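You operate a simulated robot arm through the tools that you are given. There is no shell and no other tool. Be economical: measure what you need, move in short steps, check, and stop when the job is done.

You run a simulated robot arm. Do the job below in one go: nothing can be reset, and whatever is moved stays where it is left.

JOB
Put things in order on the hob worktop. At the end: the green cheese pack is on the black espresso saucer; the tall glass stands where the teal cocoa dish stood; the teal cocoa dish is on the orange coaster; the squeezer (marked "JUICE") stands on top of the yellow lemon yoghurt; whatever was shut is shut again. Leave all else as you found it, and nothing knocked over.

Only the result counts: the job must be done as asked and must still hold three seconds after the hand-in. Knocking over, shifting, dropping, spilling or breaking anything else fails it.

ROBOT AND FRAMES
A 7-joint arm with a two-finger parallel gripper, fixed in place. Base frame: the origin is at the foot of the arm, x ahead of it, y to its left, z up; the work surface is at about z = 0.91. Units: m, rad, N and s.
With the tool pointing down near the work surface it reaches from about 0.24 to 0.68 m from the base axis. Its first joint turns from -1.152 to 1.152 rad. Payload 2.4 kg.
The TCP is the grasp point between the finger pads, 0.03 m short of the fingertips. In the tool frame z runs along the fingers and y along their closing line. The gripper opens to 0.094 m. The fingers are 0.028 m wide and 0.01 m thick; the gripper's body (0.05 by 0.096 m) begins 0.055 m behind the TCP.
Orientation is told as [roll, pitch, yaw] about the base's x, y, z axes, in that order, counted from this pose: with the fingers straight down and closing along the base's y, the tool's x points along the base's -x, its y along +y and its z along -z.

CONTROLS
- The arm moves only by the tool jog_arm. Its argument "steps" is text: rows parted by semicolons, each of 7 numbers parted by spaces: the turn, a rotation vector about the tool's x, y, z in rad, then the shift along the tool's x, y, z in m, then the gripper command, from -1 (shut) to 1 (fully open), values between in proportion. In form: wx wy wz tx ty tz hand; .... A call has 1 to 8 rows; each row is the pose to reach, as a shift and turn from the pose commanded when the call began, along the tool's axes at that moment. Rows are played at 5 a second. More than 0.05 m and 0.15 rad between two rows, or a gripper value outside its range, and nothing of the call is played. Where a pose cannot be reached the arm comes as near as it can. A force on the tool above 40 N (or 10 N above the force at the start of the call, whichever is more), or a blocked arm, ends the call early, and 0.2 s more pass. The fingers move at their own pace (about 0.153 m/s each) and stop on an object; they squeeze with about 37 N. The grip force told is the motor's: it shows also when the fingers shut on nothing. Time passes only in rows, and 0.2 s behind the last, so rows that repeat a pose let the fingers close. It gives the time, the measured TCP pose, the force on the tool (base axes), the opening and the grip force at its end, in the units of the frame above (readings bear some noise), and new pictures: "views" is both (left out), scene, wrist or none.
- Cameras (640 x 400 px; columns grow to the right, rows downward): "scene" is fixed at [0.0403, 0.4679, 1.4621]; the picture's right is [-0.77, -0.64, 0.00], its down [-0.31, 0.37, -0.88] and it looks along [0.56, -0.67, -0.48] (base axes); focal length 324 px, centre (320, 200). "wrist" rides on the gripper at [0.076, 0.014, -0.103] in the tool frame; the picture's right is [-0.18, 0.98, 0.00], its down [-0.75, -0.14, -0.64] and it looks along [-0.63, -0.12, 0.77] (tool axes); focal length 243 px, centre (320, 200). There is no depth. A picture from a camera that has moved, and an enlarged one, comes with that camera's place and axes in the base frame and with its lens. The place of the scene camera against the robot may be out by one fixed shift of up to 0.012 m in any direction.
- inspect(camera, box): a new picture of the part [left, top, right, bottom] of that camera's present view, enlarged. The clock stands still meanwhile.
- hand_in(): hands the job in; it is judged then, once.

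Go step by step. Nothing tells you positions but the pictures and the camera data: compare them with the known pose of the tool, close in by small moves and look again before you grip or let go. The budget is 120 turns and 170 pictures, counting those below and the enlarged ones. Unless the task says otherwise, let go and move clear before handing in, and close with one line.

The tools are called after ">>>" as name(argument=value, ...) on one line, values as JSON. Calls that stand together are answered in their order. jog_arm: Moves the arm, as the interface text tells. Its arguments: {"type":"object","properties":{"steps":{"type":"string"},"views":{"type":"string","enum":["both","scene","wrist","none"]}},"required":["steps"]} The other tools are called the same way: inspect (camera, box) takes an enlarged picture of a part of a camera's view; hand_in () hands the job in.

At the start:

```text
t: 0.0
eef_pos: [0.3137, -0.0542, 1.2266]
ee_rot: [-0.001, 0.0, 0.0]
contact_force: [0.9, 0.3, 0.0]
grip_width: 0.0942
finger_force: 0.0
```

scene: 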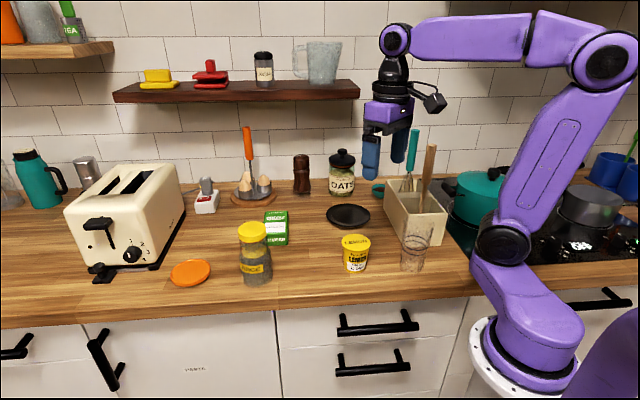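
wrist: 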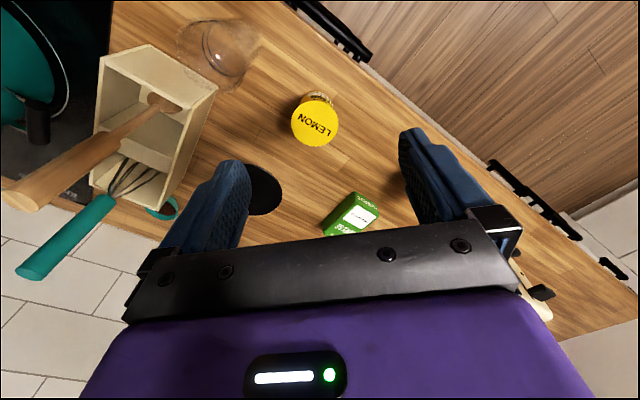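

I see the worktop with the cheese pack, squeezer, lemon yoghurt, saucer, coaster and glass; the teal cocoa dish is probably behind the utensil box. I'll enlarge parts of the picture first.

>>> inspect(camera="scene", box=[320, 130, 480, 290])

>>> inspect(camera="scene", box=[160, 170, 320, 300])

>>> inspect(camera="wrist", box=[90, 0, 410, 240])

>>> inspect(camera="scene", box=[440, 130, 640, 290])

```text
2.50 times, centred on (400, 210) of scene
camera zoom: at [0.0403, 0.4679, 1.4621], right [-0.77, -0.64, 0.0], down [-0.31, 0.37, -0.88], along [0.56, -0.67, -0.48], focal length 810 px, centre (120, 175)
```

zoom: 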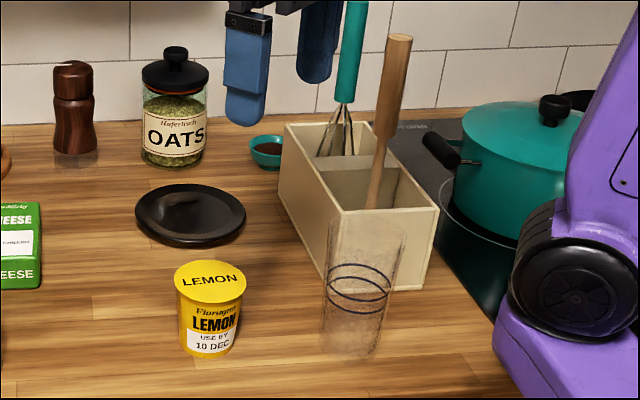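

```text
3.08 times, centred on (240, 235) of scene
camera zoom: at [0.0403, 0.4679, 1.4621], right [-0.77, -0.64, 0.0], down [-0.31, 0.37, -0.88], along [0.56, -0.67, -0.48], focal length 997 px, centre (566, 92)
```

zoom: 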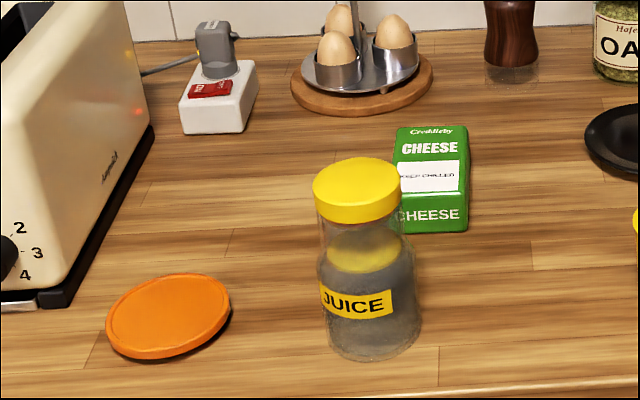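

```text
1.67 times, centred on (250, 120) of wrist
camera zoom: at [0.2373, -0.0389, 1.3306], right [0.18, 0.98, 0.0], down [0.75, -0.14, 0.64], along [0.63, -0.12, -0.77], focal length 404 px, centre (437, 333)
```

zoom: 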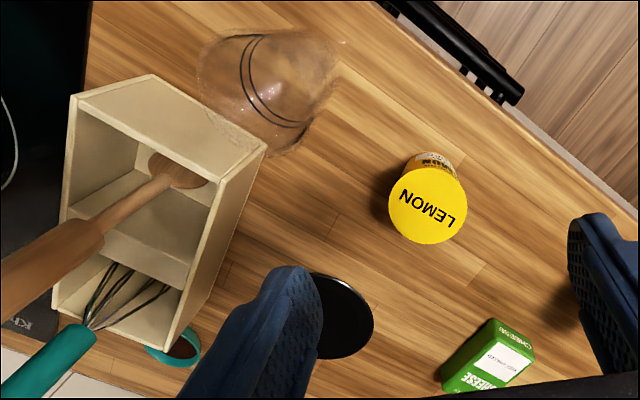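

```text
2.50 times, centred on (540, 210) of scene
camera zoom: at [0.0403, 0.4679, 1.4621], right [-0.77, -0.64, 0.0], down [-0.31, 0.37, -0.88], along [0.56, -0.67, -0.48], focal length 810 px, centre (-230, 175)
```

zoom: 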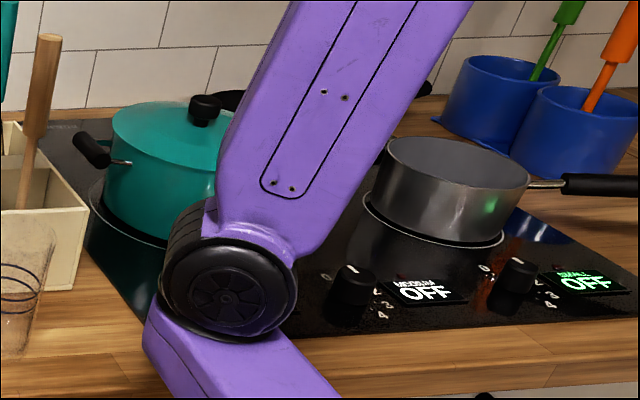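

The cocoa dish sits behind the utensil box near (0.52, -0.44), the coaster near (0.68, 0.20), and the yoghurt near (0.38, -0.08). I'll turn the wrist camera to look at the dish and saucer from the left.

>>> jog_arm(steps="0 0 0.15 -0.017 -0.012 0 1; 0 0 0.3 -0.034 -0.024 0 1; 0 0 0.45 -0.051 -0.036 0 1; 0 0 0.6 -0.068 -0.048 0 1; 0 0 0.75 -0.085 -0.06 0 1; 0 0 0.9 -0.102 -0.072 0 1; 0 0 1.05 -0.119 -0.084 0 1; 0 0 1.2 -0.136 -0.096 0 1")

```text
t: 1.8
eef_pos: [0.4509, -0.1505, 1.228]
ee_rot: [0.001, 0.001, -1.203]
contact_force: [0.5, 0.2, 0.5]
grip_width: 0.094
finger_force: 0.1
camera wrist: at [0.4367, -0.073, 1.3301], right [0.98, 0.18, 0.0], down [0.14, -0.75, 0.64], along [0.12, -0.63, -0.77], focal length 243 px, centre (320, 200)
```

scene: 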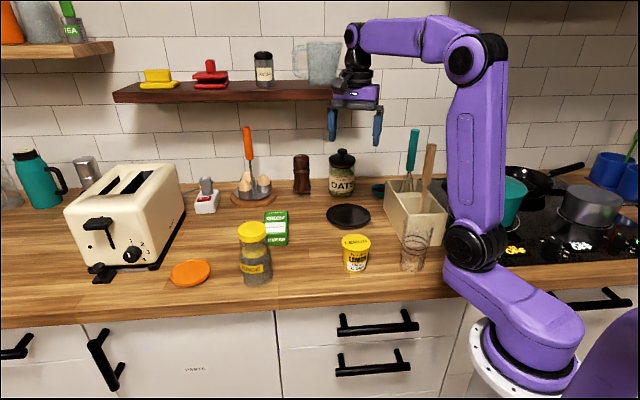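
wrist: 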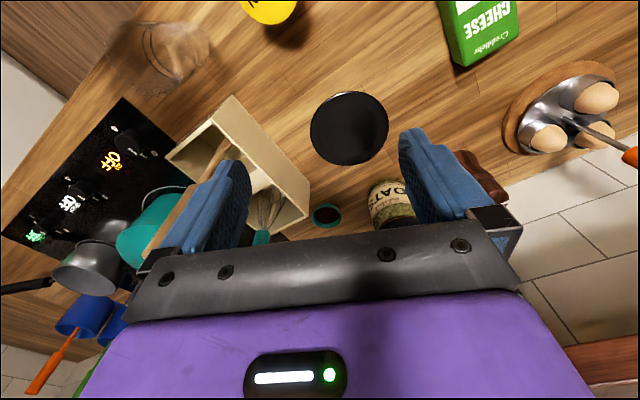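

>>> inspect(camera="wrist", box=[240, 80, 410, 250])

>>> inspect(camera="scene", box=[350, 140, 450, 240])

```text
2.35 times, centred on (325, 165) of wrist
camera zoom: at [0.4367, -0.073, 1.3301], right [0.98, 0.18, 0.0], down [0.14, -0.75, 0.64], along [0.12, -0.63, -0.77], focal length 571 px, centre (308, 282)
```

zoom: 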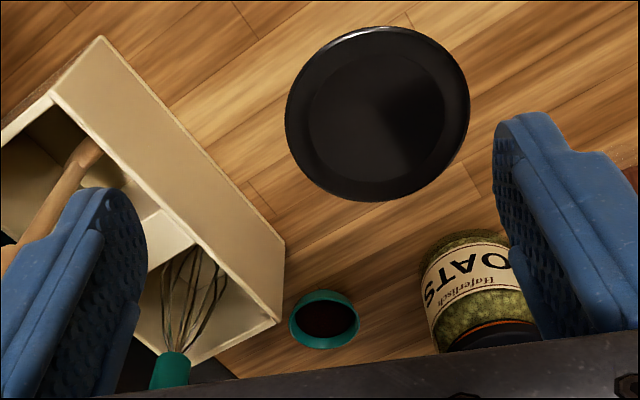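

```text
4.00 times, centred on (400, 190) of scene
camera zoom: at [0.0403, 0.4679, 1.4621], right [-0.77, -0.64, 0.0], down [-0.31, 0.37, -0.88], along [0.56, -0.67, -0.48], focal length 1296 px, centre (0, 240)
```

zoom: 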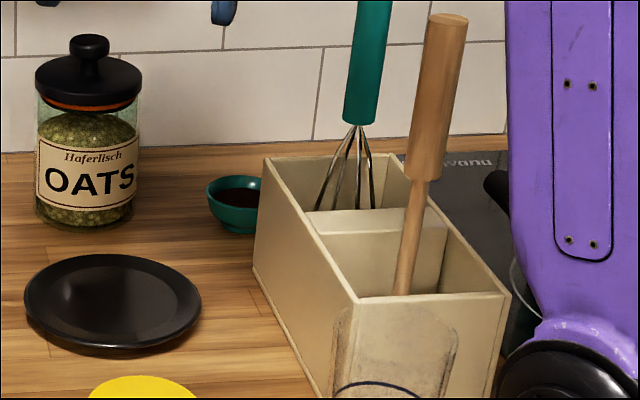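

The dish is about 0.065 m wide at roughly (0.52, -0.42). It is just beyond the box's back-left corner and clear of the whisk handle, so I'll move above it with the fingers closing parallel to the back wall.

>>> jog_arm(steps="0 0 -0.04 -0.0395 -0.0048 0.004 1; 0 0 -0.08 -0.079 -0.0096 0.008 1; 0 0 -0.12 -0.1185 -0.0144 0.012 1; 0 0 -0.16 -0.158 -0.0192 0.016 1; 0 0 -0.2 -0.1975 -0.024 0.02 1; 0 0 -0.24 -0.237 -0.0288 0.024 1; 0 0 -0.276 -0.2764 -0.0337 0.028 1")

```text
t: 3.4
eef_pos: [0.49, -0.3824, 1.1774]
ee_rot: [0.0, 0.001, -0.926]
contact_force: [0.1, -0.5, 0.1]
grip_width: 0.0939
finger_force: 0.1
out of reach, approached as far as the arm can: row 6, 7
camera wrist: at [0.456, -0.3122, 1.2805], right [0.9, 0.44, 0.0], down [0.34, -0.69, 0.64], along [0.29, -0.57, -0.77], focal length 243 px, centre (320, 200)
```

scene: 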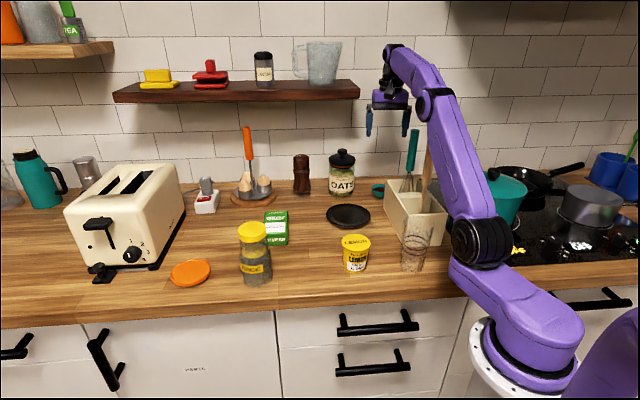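
wrist: 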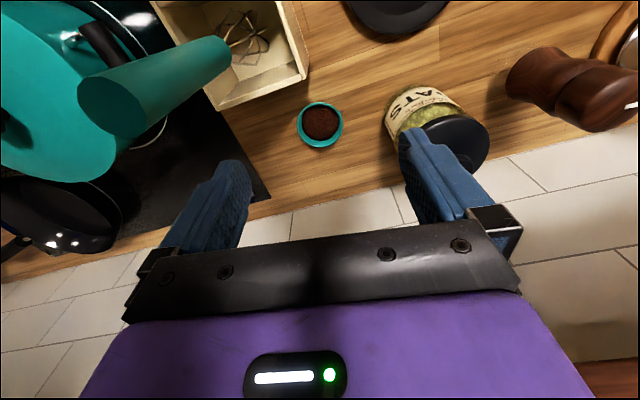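

The dish appears at about (0.522, -0.436), near the reach limit at this height. I'll go lower here, staying above the box, to see whether reach recovers.

>>> jog_arm(steps="0 0 0 0 0 0.04 1; 0 0 0 0 0 0.08 1; 0 0 0 0 0 0.11 1")

```text
t: 4.2
eef_pos: [0.4906, -0.3832, 1.0687]
ee_rot: [0.0, 0.0, -0.924]
contact_force: [-0.4, -0.8, 0.6]
grip_width: 0.0941
finger_force: 0.1
camera wrist: at [0.4569, -0.3135, 1.1716], right [0.9, 0.45, 0.0], down [0.34, -0.69, 0.64], along [0.29, -0.58, -0.77], focal length 243 px, centre (320, 200)
```

scene: 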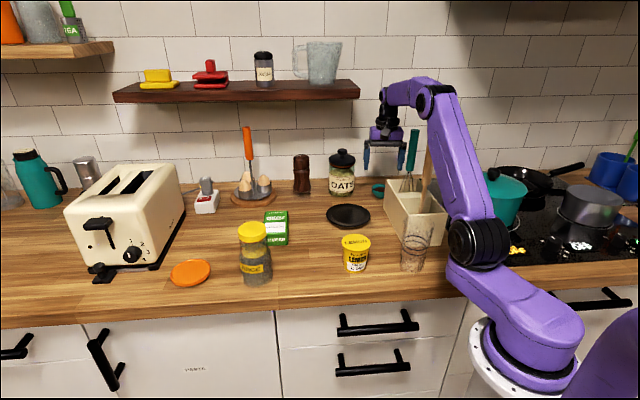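
wrist: 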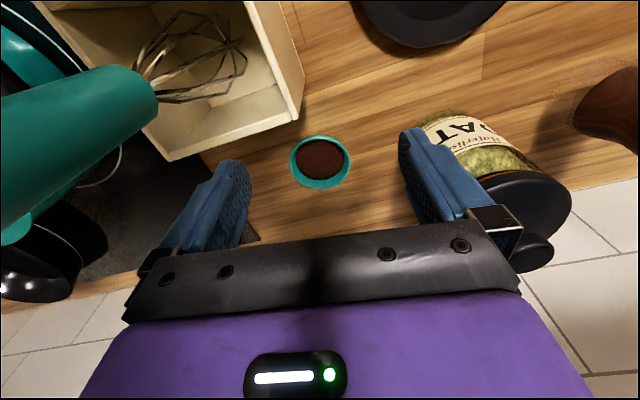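

The dish is at about (0.521, -0.438) with its rim near z = 0.94. I'll move over it while keeping above the box height.

>>> jog_arm(steps="0 0 0 -0.031 -0.0044 0.01 1; 0 0 0 -0.062 -0.0087 0.02 1; 0 0 0 -0.062 -0.0087 0.05 1")

```text
t: 5.0
eef_pos: [0.5206, -0.4392, 1.0172]
ee_rot: [0.001, 0.001, -0.923]
contact_force: [0.6, 1.0, -0.5]
grip_width: 0.0942
finger_force: 0.0
camera wrist: at [0.4855, -0.3684, 1.1213], right [0.9, 0.44, 0.0], down [0.34, -0.69, 0.64], along [0.28, -0.57, -0.77], focal length 243 px, centre (320, 200)
```

scene: 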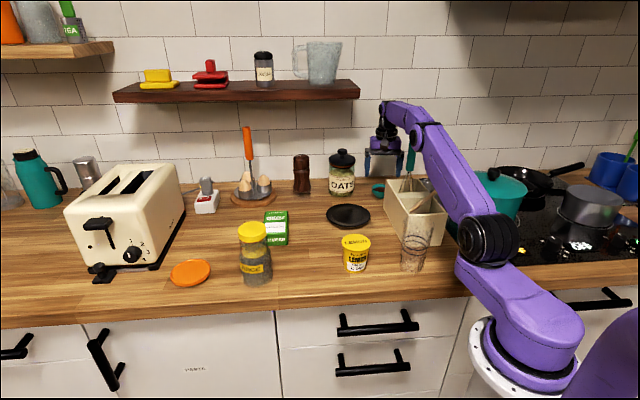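
wrist: 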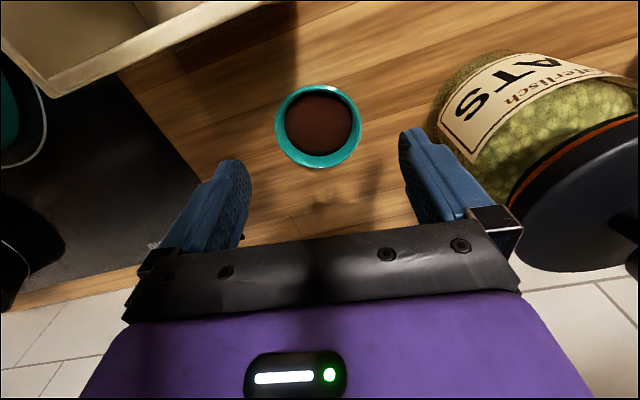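

The dish is centred under the gripper. Before going lower I'll check the arm's clearance to the handles in the utensil box.

>>> inspect(camera="scene", box=[350, 90, 510, 250])

>>> jog_arm(steps="0 0 0 0 0 0.02 1", views="scene")

```text
2.50 times, centred on (430, 170) of scene
camera zoom: at [0.0404, 0.4679, 1.4621], right [-0.77, -0.64, 0.0], down [-0.31, 0.37, -0.88], along [0.56, -0.67, -0.48], focal length 810 px, centre (45, 275)
```

zoom: 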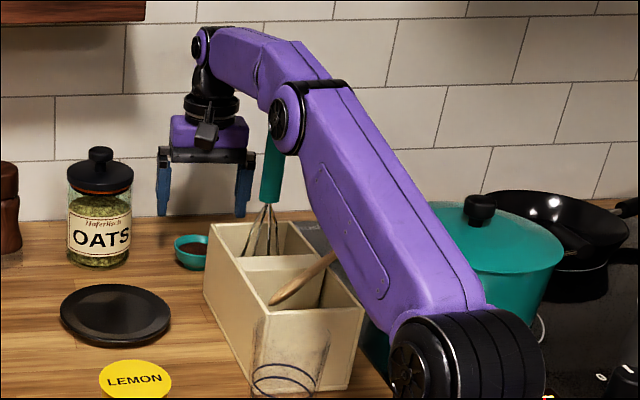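

```text
t: 5.4
eef_pos: [0.5195, -0.4373, 0.9991]
ee_rot: [0.0, -0.001, -0.925]
contact_force: [0.5, 0.4, -0.5]
grip_width: 0.0939
finger_force: 0.0
```

scene: 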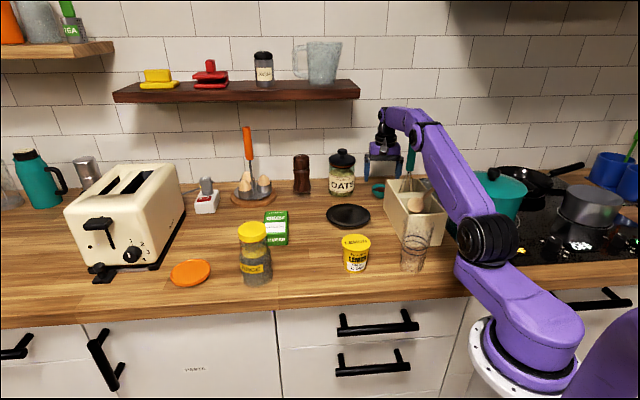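

The wooden spoon seems to lean differently now, so the arm may be touching it. I'm looking closer.

>>> inspect(camera="scene", box=[370, 150, 470, 250])

>>> inspect(camera="wrist", box=[0, 0, 640, 400])

```text
4.00 times, centred on (420, 200) of scene
camera zoom: at [0.0404, 0.4679, 1.4621], right [-0.77, -0.64, 0.0], down [-0.31, 0.37, -0.88], along [0.56, -0.67, -0.48], focal length 1296 px, centre (-80, 200)
```

zoom: 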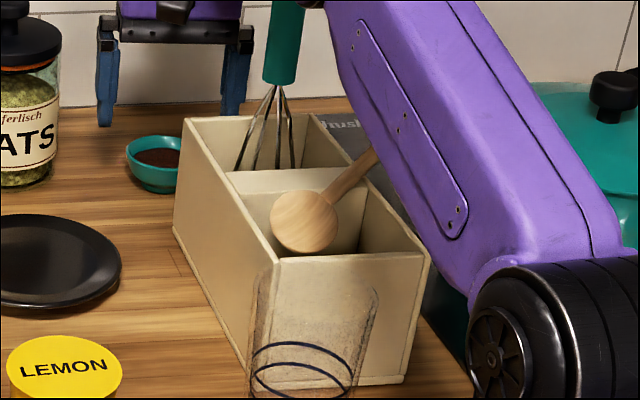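

```text
1.00 times, centred on (320, 200) of wrist
camera zoom: at [0.4852, -0.3674, 1.1022], right [0.9, 0.45, 0.0], down [0.34, -0.69, 0.64], along [0.29, -0.57, -0.77], focal length 243 px, centre (320, 200)
```

zoom: 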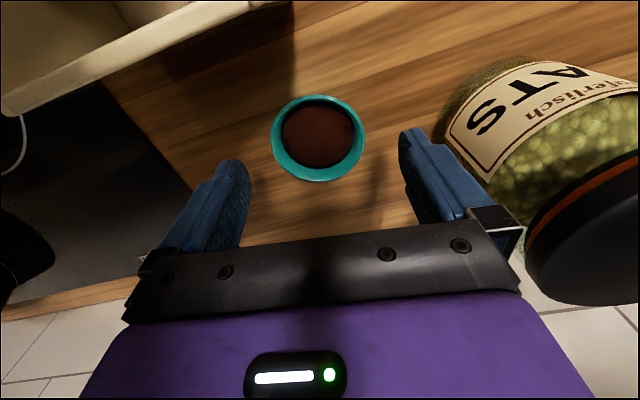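

The upper arm has levered the spoon over in its compartment. I'll back out along the same path and see how the spoon settles.

>>> jog_arm(steps="0 0 0 0 0 -0.01 1; 0 0 0 0 0 -0.02 1; 0 0 0 0 0 -0.035 1; 0 0 0 0 0 -0.05 1", views="none")

>>> inspect(camera="scene", box=[370, 130, 470, 230])

```text
t: 6.4
eef_pos: [0.5195, -0.4357, 1.0511]
ee_rot: [-0.001, 0.001, -0.922]
contact_force: [-0.1, -0.1, 0.2]
grip_width: 0.0941
finger_force: 0.1
```

```text
4.00 times, centred on (420, 180) of scene
camera zoom: at [0.0403, 0.4679, 1.4621], right [-0.77, -0.64, 0.0], down [-0.31, 0.37, -0.88], along [0.56, -0.67, -0.48], focal length 1296 px, centre (-80, 280)
```

zoom: 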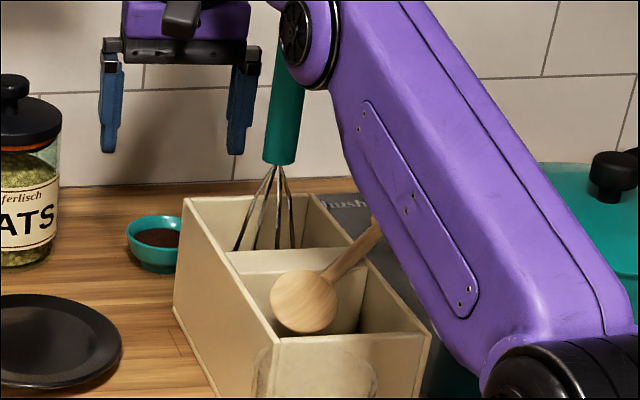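

The spoon stays put in its leaned-over pose with the handle out to the right. I'll put it back upright at the end. Now I descend to the dish in small steps, watching the spoon.

>>> jog_arm(steps="0 0 0 0 0 0.03 1; 0 0 0 0 0 0.06 1; 0 0 0 0 0 0.08 1", views="wrist")

>>> inspect(camera="scene", box=[370, 130, 470, 230])

```text
t: 7.2
eef_pos: [0.5192, -0.4373, 0.9709]
ee_rot: [0.002, 0.0, -0.924]
contact_force: [-0.3, 0.1, 0.0]
grip_width: 0.0942
finger_force: 0.1
camera wrist: at [0.4849, -0.3664, 1.0728], right [0.9, 0.45, 0.0], down [0.34, -0.69, 0.64], along [0.29, -0.57, -0.77], focal length 243 px, centre (320, 200)
```

wrist: 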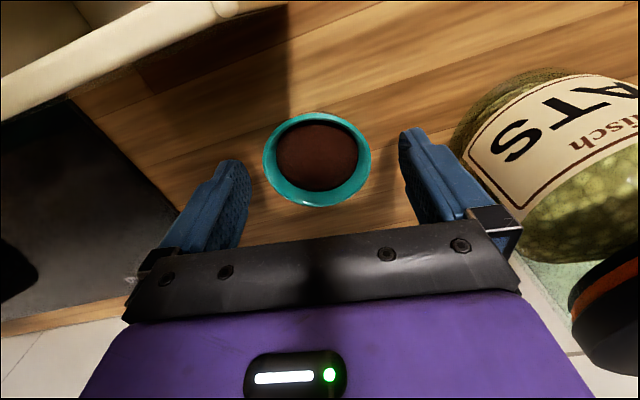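

```text
4.00 times, centred on (420, 180) of scene
camera zoom: at [0.0404, 0.4679, 1.4621], right [-0.77, -0.64, 0.0], down [-0.31, 0.37, -0.88], along [0.56, -0.67, -0.48], focal length 1296 px, centre (-80, 280)
```

zoom: 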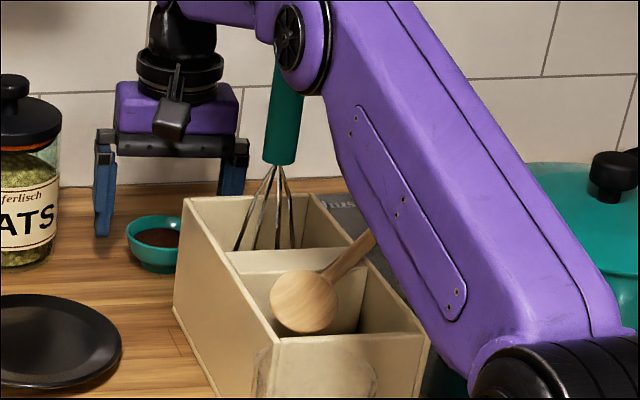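

The spoon and whisk are unchanged and the dish is centred. Going down the last bit and gripping.

>>> jog_arm(steps="0 0 0 0 0 0.015 1; 0 0 0 0 0 0.025 1; 0 0 0 0 0 0.025 0.4; 0 0 0 0 0 0.025 -1; 0 0 0 0 0 0.025 -1; 0 0 0 0 0 0.025 -1")

```text
t: 8.6
eef_pos: [0.5192, -0.4374, 0.9461]
ee_rot: [0.0, -0.001, -0.924]
contact_force: [-0.4, -0.6, 11.2]
grip_width: 0.0672
finger_force: 37.0
camera wrist: at [0.485, -0.3669, 1.0489], right [0.9, 0.45, 0.0], down [0.34, -0.69, 0.64], along [0.29, -0.58, -0.77], focal length 243 px, centre (320, 200)
```

scene: 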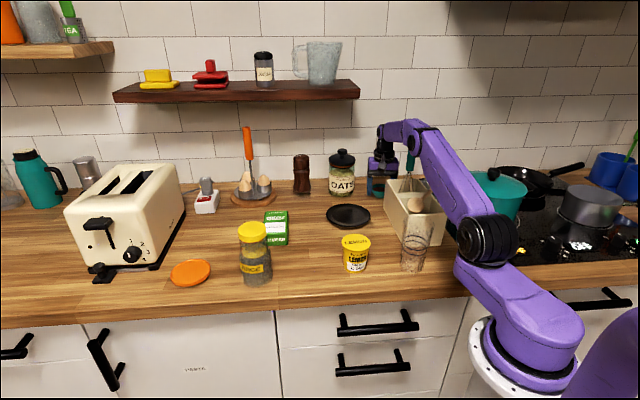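
wrist: 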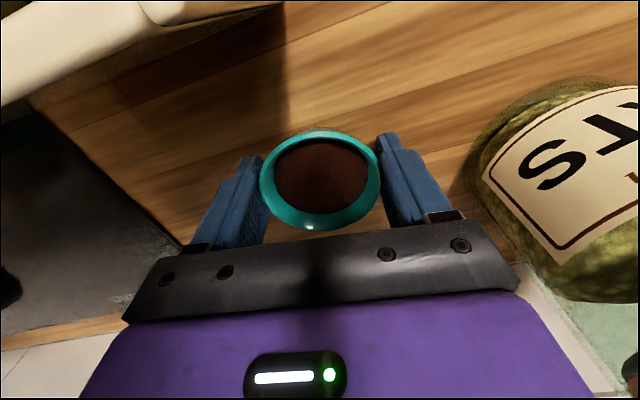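

The dish is gripped (opening 0.067). I'll lift it straight up and then draw back from the wall.

>>> jog_arm(steps="0 0 0 0 0 -0.015 -1; 0 0 0 0 0 -0.045 -1; 0 0 0 0 0 -0.085 -1; 0 0 0 0.02 0.025 -0.105 -1; 0 0 0 0.055 0.04 -0.13 -1; 0 0 0 0.095 0.055 -0.15 -1; 0 0 0 0.14 0.065 -0.17 -1")

>>> inspect(camera="scene", box=[340, 130, 500, 290])

```text
refused: row 7 steps farther than a row can; nothing moved
```

```text
2.50 times, centred on (420, 210) of scene
camera zoom: at [0.0401, 0.468, 1.4621], right [-0.77, -0.64, 0.0], down [-0.31, 0.37, -0.88], along [0.56, -0.67, -0.48], focal length 810 px, centre (70, 175)
```

zoom: 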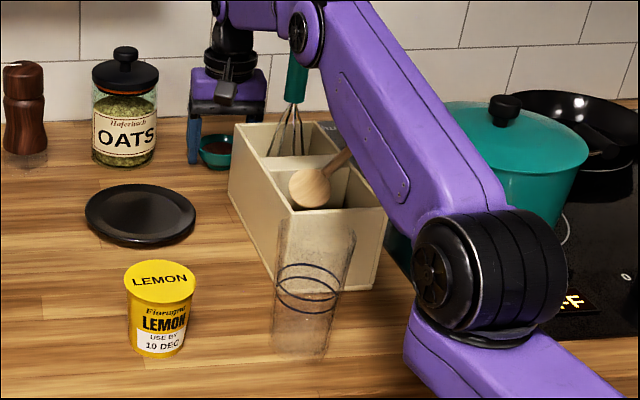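

That was refused for step size only. Retrying with smaller steps.

>>> jog_arm(steps="0 0 0 0 0 -0.015 -1; 0 0 0 0 0 -0.05 -1; 0 0 0 0 0 -0.085 -1; 0 0 0 0.02 0.02 -0.105 -1; 0 0 0 0.05 0.035 -0.125 -1; 0 0 0 0.085 0.045 -0.145 -1; 0 0 0 0.12 0.055 -0.165 -1; 0 0 0 0.16 0.065 -0.18 -1")

>>> inspect(camera="scene", box=[340, 130, 500, 290])

```text
t: 10.4
eef_pos: [0.475, -0.2729, 1.1251]
ee_rot: [0.0, 0.001, -0.926]
contact_force: [-0.5, -0.4, -1.1]
grip_width: 0.0672
finger_force: 36.9
camera wrist: at [0.4404, -0.2025, 1.2276], right [0.9, 0.44, 0.0], down [0.34, -0.69, 0.64], along [0.28, -0.58, -0.77], focal length 243 px, centre (320, 200)
```

scene: 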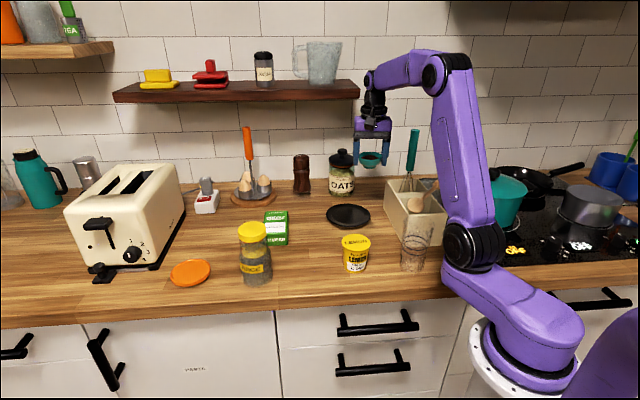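
wrist: 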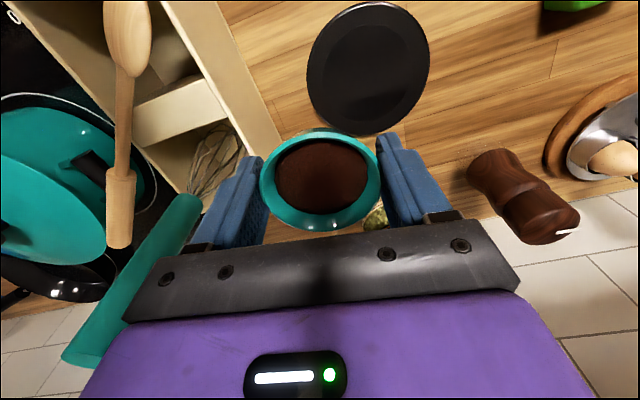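

```text
2.50 times, centred on (420, 210) of scene
camera zoom: at [0.0404, 0.4679, 1.4621], right [-0.77, -0.64, 0.0], down [-0.31, 0.37, -0.88], along [0.56, -0.67, -0.48], focal length 810 px, centre (70, 175)
```

zoom: 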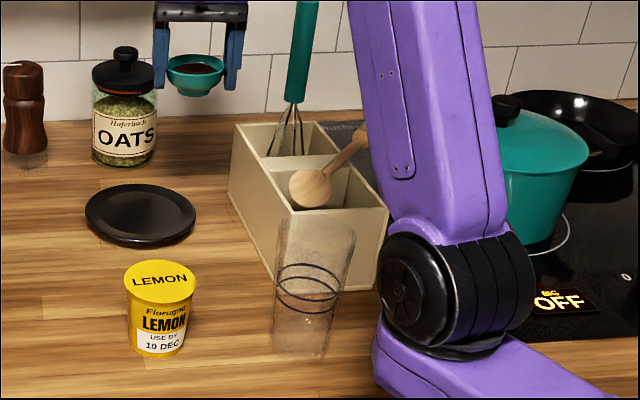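

The dish is safely up, and the spoon now rests across the box's edges, within reach for later. I'll carry the dish left toward the coaster while turning the hand.

>>> jog_arm(steps="0 0 -0.15 0.0284 0.0246 -0.003 -1; 0 0 -0.3 0.0568 0.0492 -0.006 -1; 0 0 -0.45 0.085 0.0739 -0.009 -1; 0 0 -0.6 0.1135 0.0985 -0.012 -1; 0 0 -0.75 0.142 0.123 -0.015 -1; 0 0 -0.9 0.17 0.148 -0.018 -1; 0 0 -1.05 0.1986 0.172 -0.02 -1; 0 0 -1.2 0.227 0.197 -0.02 -1")

```text
t: 12.2
eef_pos: [0.4966, 0.0315, 1.1452]
ee_rot: [0.0, 0.001, 0.279]
contact_force: [-0.3, 0.9, -1.4]
grip_width: 0.0671
finger_force: 37.0
camera wrist: at [0.4192, 0.0254, 1.2478], right [-0.09, 1.0, 0.0], down [0.76, 0.07, 0.64], along [0.64, 0.06, -0.77], focal length 243 px, centre (320, 200)
```

scene: 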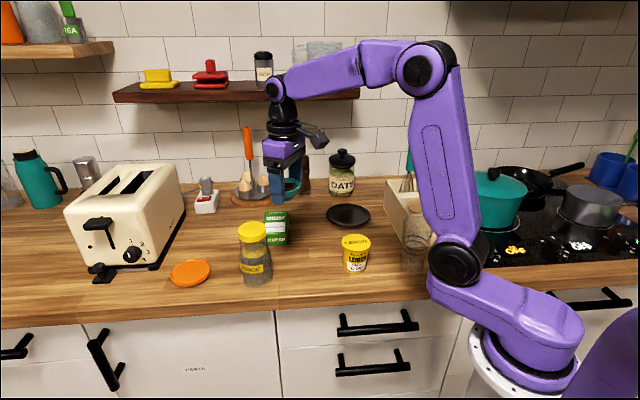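
wrist: 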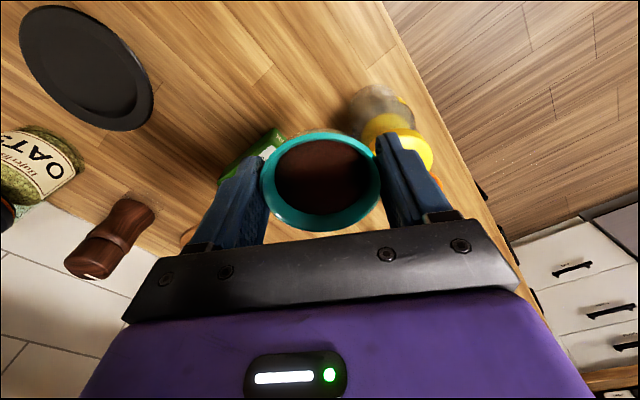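

The held dish hides the coaster from the wrist. I'll move over past the squeezer at height, turning so the hand is narrow toward the toaster.

>>> jog_arm(steps="0 0 -0.1 -0.0283 0.028 -0.005 -1; 0 0 -0.2 -0.0565 0.056 -0.01 -1; 0 0 -0.3 -0.085 0.084 -0.01 -1; 0 0 -0.41 -0.113 0.112 -0.01 -1")

```text
t: 13.2
eef_pos: [0.573, 0.169, 1.1542]
ee_rot: [0.0, -0.002, 0.687]
contact_force: [0.6, -0.7, -1.2]
grip_width: 0.0672
finger_force: 36.5
camera wrist: at [0.5053, 0.1322, 1.2578], right [-0.48, 0.88, 0.0], down [0.67, 0.37, 0.64], along [0.56, 0.31, -0.77], focal length 243 px, centre (320, 200)
```

scene: 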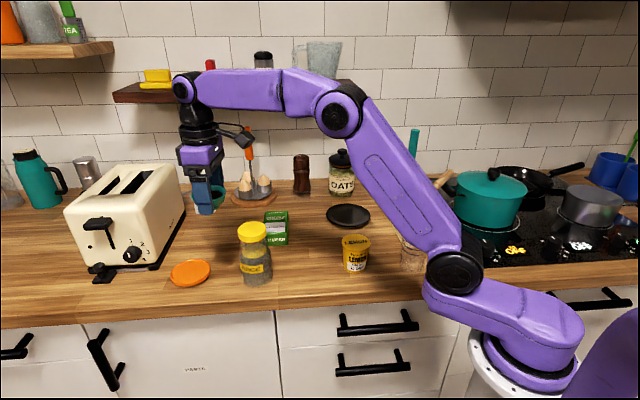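
wrist: 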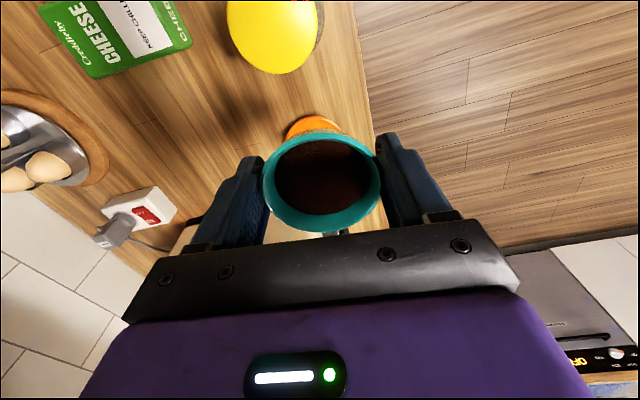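

The coaster's near edge is at about (0.626, 0.183), so its centre is near (0.67, 0.207). I'll descend and move out toward it.

>>> jog_arm(steps="0 0 0 -0.01 -0.003 0.04 -1; 0 0 0 -0.03 -0.01 0.075 -1; 0 0 0 -0.055 -0.018 0.1 -1; 0 0 0 -0.0785 -0.0256 0.12 -1")

```text
t: 14.2
eef_pos: [0.652, 0.1994, 1.0358]
ee_rot: [0.0, 0.002, 0.685]
contact_force: [0.5, 0.2, -1.1]
grip_width: 0.067
finger_force: 36.9
camera wrist: at [0.5837, 0.1638, 1.1374], right [-0.48, 0.88, 0.0], down [0.67, 0.37, 0.64], along [0.56, 0.31, -0.77], focal length 243 px, centre (320, 200)
```

scene: 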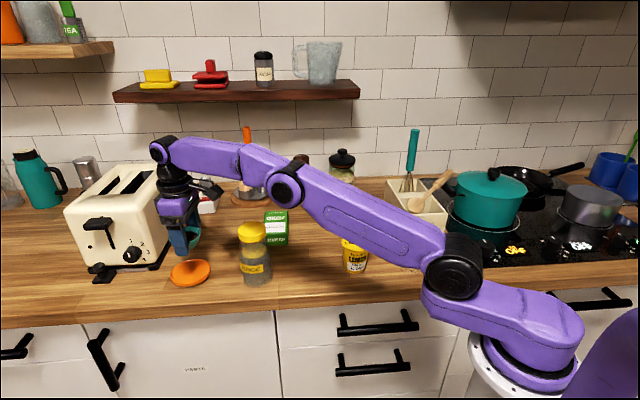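
wrist: 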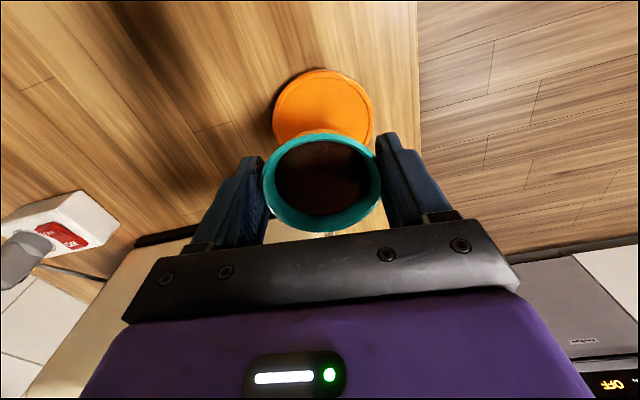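

The coaster centre is near (0.663, 0.209), about 1.4 cm further than the tool. I'll nudge out and descend close to the coaster.

>>> jog_arm(steps="0 0 0 -0.005 0 0.03 -1; 0 0 0 -0.013 0.001 0.055 -1; 0 0 0 -0.013 0.001 0.075 -1")

>>> inspect(camera="scene", box=[140, 200, 240, 300])

```text
t: 15.0
eef_pos: [0.6611, 0.2079, 0.9635]
ee_rot: [-0.002, -0.006, 0.685]
contact_force: [-4.6, -2.2, 19.3]
grip_width: 0.0669
finger_force: 36.7
camera wrist: at [0.5931, 0.1708, 1.0653], right [-0.48, 0.88, 0.0], down [0.67, 0.37, 0.65], along [0.57, 0.31, -0.76], focal length 243 px, centre (320, 200)
```

scene: 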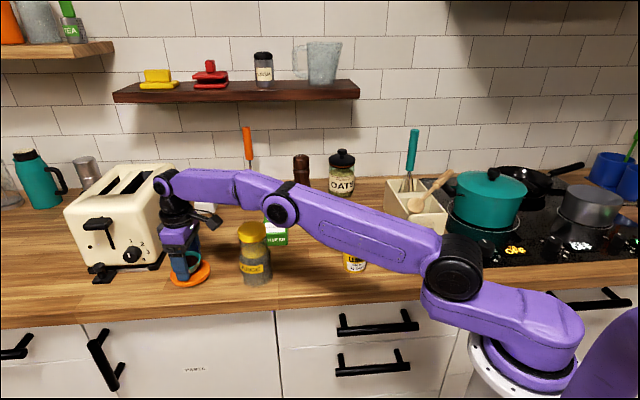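
wrist: 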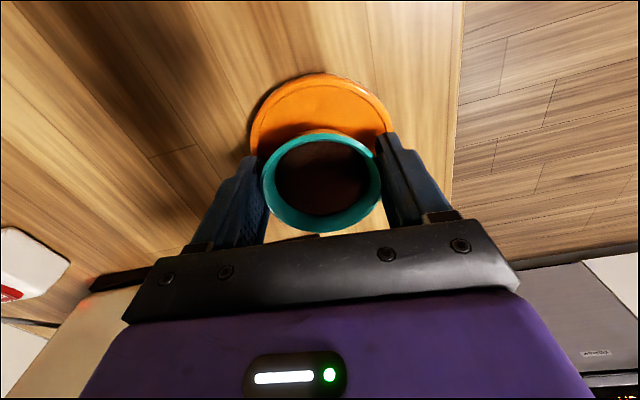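

```text
4.00 times, centred on (190, 250) of scene
camera zoom: at [0.0398, 0.4677, 1.4622], right [-0.77, -0.64, 0.0], down [-0.31, 0.37, -0.88], along [0.56, -0.67, -0.48], focal length 1296 px, centre (840, 0)
```

zoom: 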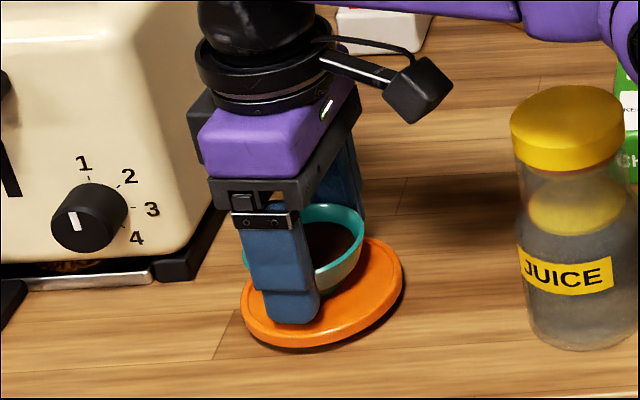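

The dish touches the coaster and is centred on it. I'll ease the pressure, open, and lift away.

>>> jog_arm(steps="0 0 0 0 0 -0.002 -1; 0 0 0 0 0 -0.002 -0.3; 0 0 0 0 0 -0.002 0.4; 0 0 0 0 0 -0.002 1; 0 0 0 0 0 -0.002 1; 0 0 0 0 0 -0.03 1; 0 0 0 0 0 -0.07 1; 0 0 0 0.03 0 -0.105 1")

>>> inspect(camera="scene", box=[140, 200, 240, 300])

```text
t: 16.8
eef_pos: [0.6348, 0.1856, 1.0653]
ee_rot: [-0.001, 0.002, 0.684]
contact_force: [0.3, -1.5, 0.3]
grip_width: 0.094
finger_force: 0.0
out of reach, approached as far as the arm can: row 7
camera wrist: at [0.5682, 0.1502, 1.169], right [-0.48, 0.88, 0.0], down [0.67, 0.37, 0.64], along [0.56, 0.31, -0.77], focal length 243 px, centre (320, 200)
```

scene: 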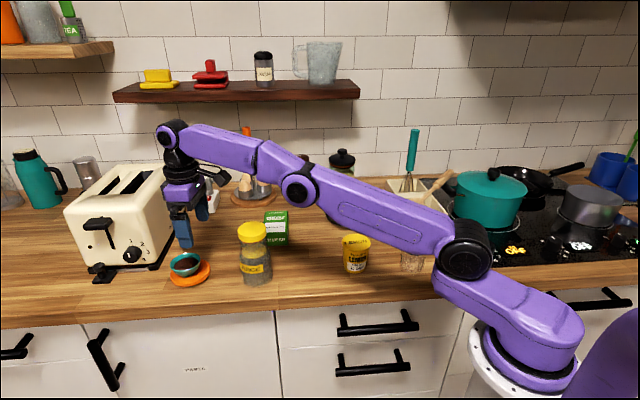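
wrist: 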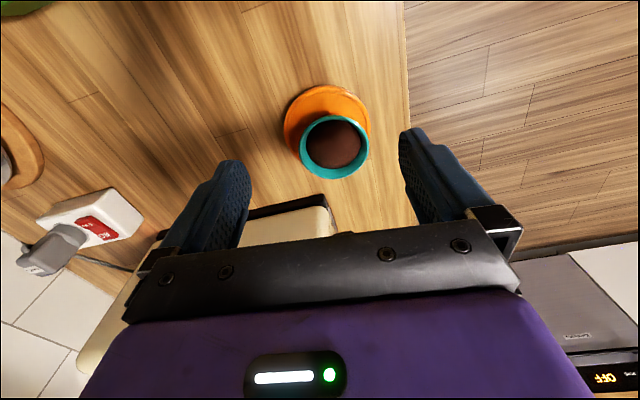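

```text
4.00 times, centred on (190, 250) of scene
camera zoom: at [0.0405, 0.4677, 1.4622], right [-0.77, -0.64, 0.0], down [-0.31, 0.37, -0.88], along [0.56, -0.67, -0.48], focal length 1296 px, centre (840, 0)
```

zoom: 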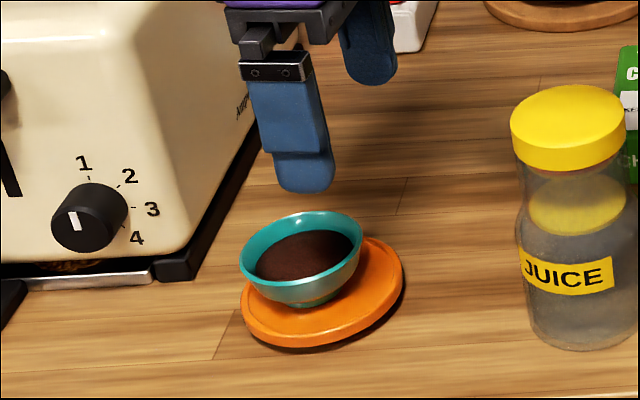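

The dish sits level on the coaster. Next is the cheese pack; I'll rise and move over to look at it from above.

>>> jog_arm(steps="0 0 0 0.01 0 -0.045 1; 0 0 0.1 0.03 -0.015 -0.08 1; 0 0 0.2 0.055 -0.04 -0.08 1; 0 0 0.3 0.082 -0.065 -0.08 1; 0 0 0.4 0.109 -0.09 -0.08 1; 0 0 0.5 0.137 -0.115 -0.08 1; 0 0 0.6 0.164 -0.1375 -0.08 1; 0 0 0.684 0.164 -0.1375 -0.08 1")

>>> inspect(camera="scene", box=[220, 190, 320, 290])

```text
t: 18.6
eef_pos: [0.5981, -0.0237, 1.1459]
ee_rot: [0.001, 0.001, 0.0]
contact_force: [-0.3, -0.8, 0.2]
grip_width: 0.0938
finger_force: 0.0
camera wrist: at [0.5215, -0.0084, 1.2487], right [0.18, 0.98, 0.0], down [0.75, -0.14, 0.64], along [0.63, -0.12, -0.77], focal length 243 px, centre (320, 200)
```

scene: 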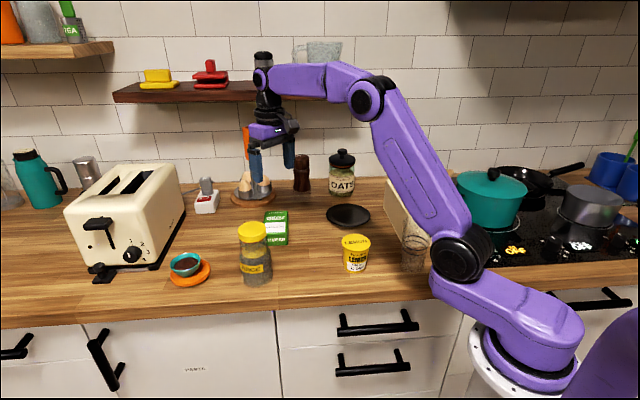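
wrist: 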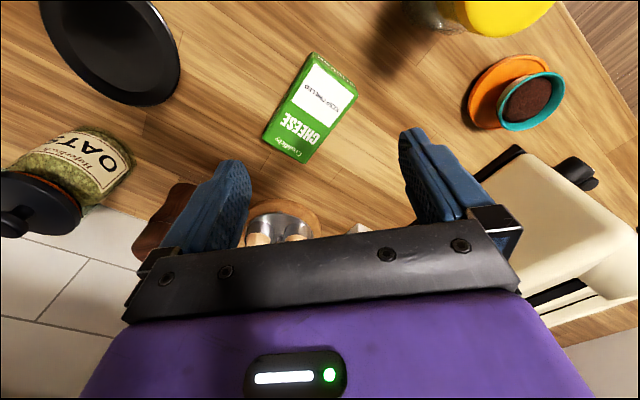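

```text
4.00 times, centred on (270, 240) of scene
camera zoom: at [0.0404, 0.4679, 1.4621], right [-0.77, -0.64, 0.0], down [-0.31, 0.37, -0.88], along [0.56, -0.67, -0.48], focal length 1296 px, centre (520, 40)
```

zoom: 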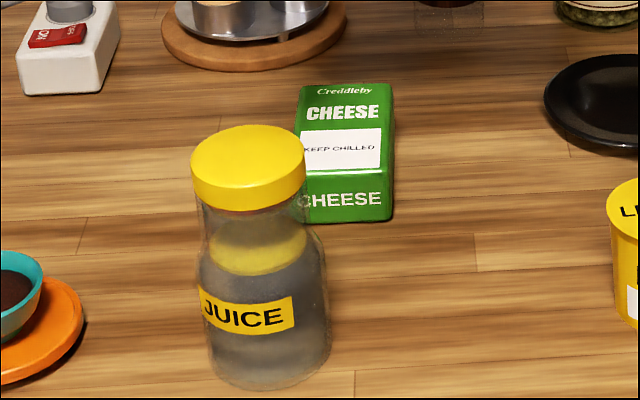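

>>> inspect(camera="wrist", box=[240, 30, 400, 190])

```text
2.50 times, centred on (320, 110) of wrist
camera zoom: at [0.5215, -0.0084, 1.2487], right [0.18, 0.98, 0.0], down [0.75, -0.14, 0.64], along [0.63, -0.12, -0.77], focal length 606 px, centre (320, 425)
```

zoom: 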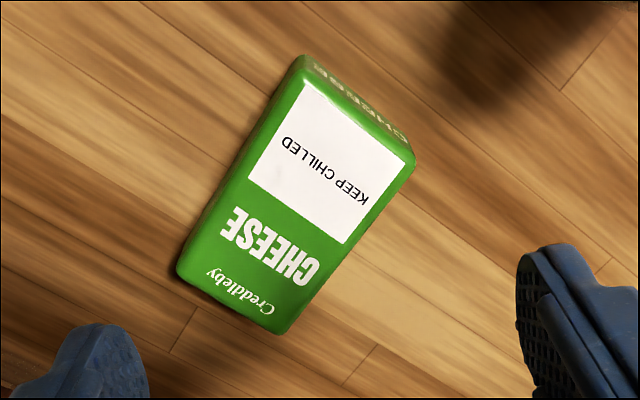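

The cheese pack lies flat, about 0.067 × 0.115 m, centred near (0.635, -0.046) with its long axis at about -45°. I'll align the fingers across its short side and descend partway.

>>> jog_arm(steps="0 0 0.134 -0.006 -0.004 0.02 1; 0 0 0.268 -0.012 -0.008 0.04 1; 0 0 0.402 -0.018 -0.012 0.06 1; 0 0 0.536 -0.025 -0.015 0.08 1; 0 0 0.67 -0.031 -0.018 0.1 1; 0 0 0.8 -0.037 -0.022 0.12 1", views="wrist")

```text
t: 20.0
eef_pos: [0.6343, -0.0446, 1.0251]
ee_rot: [-0.001, 0.001, -0.799]
contact_force: [-0.5, 0.0, 0.6]
grip_width: 0.0939
finger_force: 0.2
camera wrist: at [0.5923, 0.0207, 1.127], right [0.83, 0.55, 0.0], down [0.42, -0.64, 0.64], along [0.35, -0.54, -0.77], focal length 243 px, centre (320, 200)
```

wrist: 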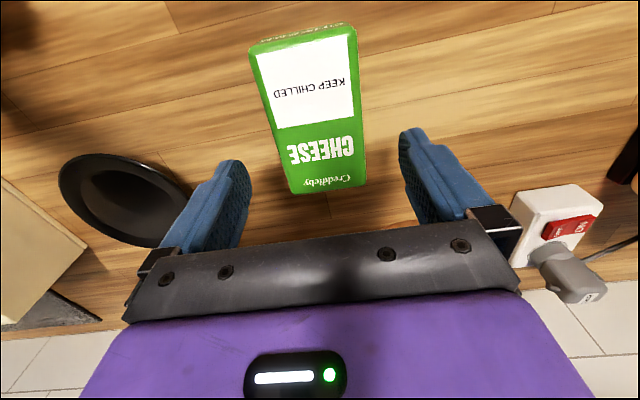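

The cheese is aligned and centred between the fingers. Descending and gripping.

>>> jog_arm(steps="0 0 0 0 0 0.035 1; 0 0 0 0 0 0.065 1; 0 0 0 0 0 0.078 1; 0 0 0 0 0 0.078 0.3; 0 0 0 0 0 0.078 -1; 0 0 0 0 0 0.078 -1; 0 0 0 0 0 0.078 -1")

```text
t: 21.6
eef_pos: [0.6349, -0.0437, 0.9486]
ee_rot: [-0.001, -0.001, -0.798]
contact_force: [0.3, -2.1, 2.9]
grip_width: 0.0739
finger_force: 36.5
camera wrist: at [0.5932, 0.0209, 1.0505], right [0.83, 0.55, 0.0], down [0.42, -0.64, 0.64], along [0.36, -0.53, -0.77], focal length 243 px, centre (320, 200)
```

scene: 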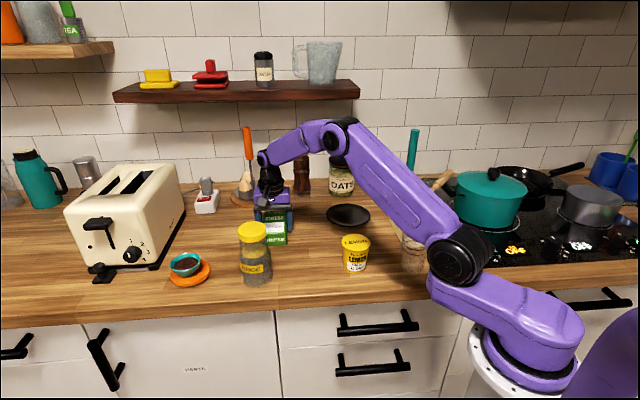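
wrist: 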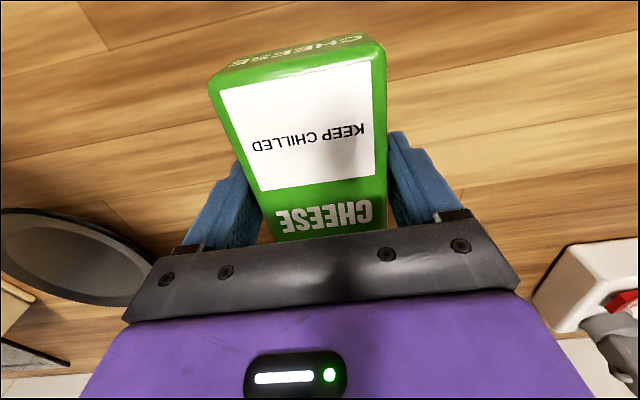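

Cheese gripped (opening 0.074). Lifting it and carrying it over the saucer near (0.515, -0.237).

>>> jog_arm(steps="0 0 0 0 0 -0.03 -1; 0 0 0 0 0 -0.075 -1; 0 0 0 -0.006 -0.03 -0.105 -1; 0 0 0 -0.015 -0.07 -0.11 -1; 0 0 0 -0.026 -0.112 -0.11 -1; 0 0 0 -0.037 -0.155 -0.11 -1; 0 0 0 -0.047 -0.195 -0.11 -1; 0 0 0 -0.0544 -0.2206 -0.11 -1")

>>> inspect(camera="scene", box=[290, 140, 410, 260])

```text
t: 23.4
eef_pos: [0.515, -0.2371, 1.0593]
ee_rot: [-0.002, 0.001, -0.798]
contact_force: [-0.5, -0.2, -2.1]
grip_width: 0.0742
finger_force: 37.0
camera wrist: at [0.4723, -0.1716, 1.1618], right [0.83, 0.55, 0.0], down [0.42, -0.64, 0.64], along [0.36, -0.53, -0.77], focal length 243 px, centre (320, 200)
```

scene: 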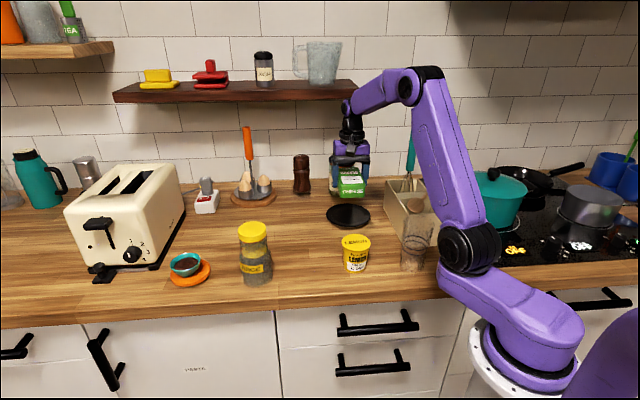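
wrist: 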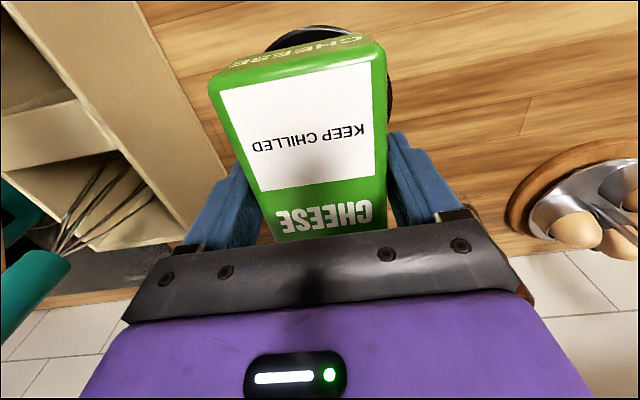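

```text
3.33 times, centred on (350, 200) of scene
camera zoom: at [0.0404, 0.4679, 1.4621], right [-0.77, -0.64, 0.0], down [-0.31, 0.37, -0.88], along [0.56, -0.67, -0.48], focal length 1080 px, centre (220, 200)
```

zoom: 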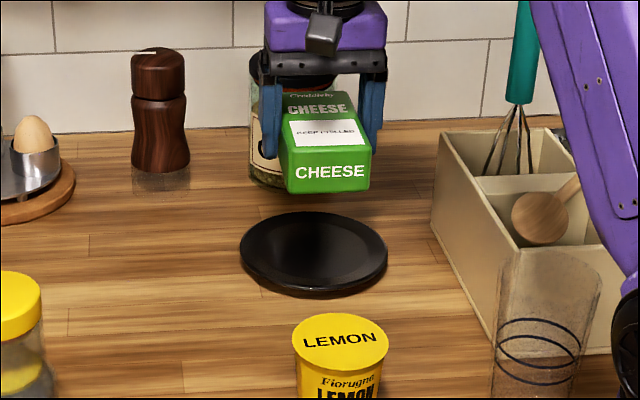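

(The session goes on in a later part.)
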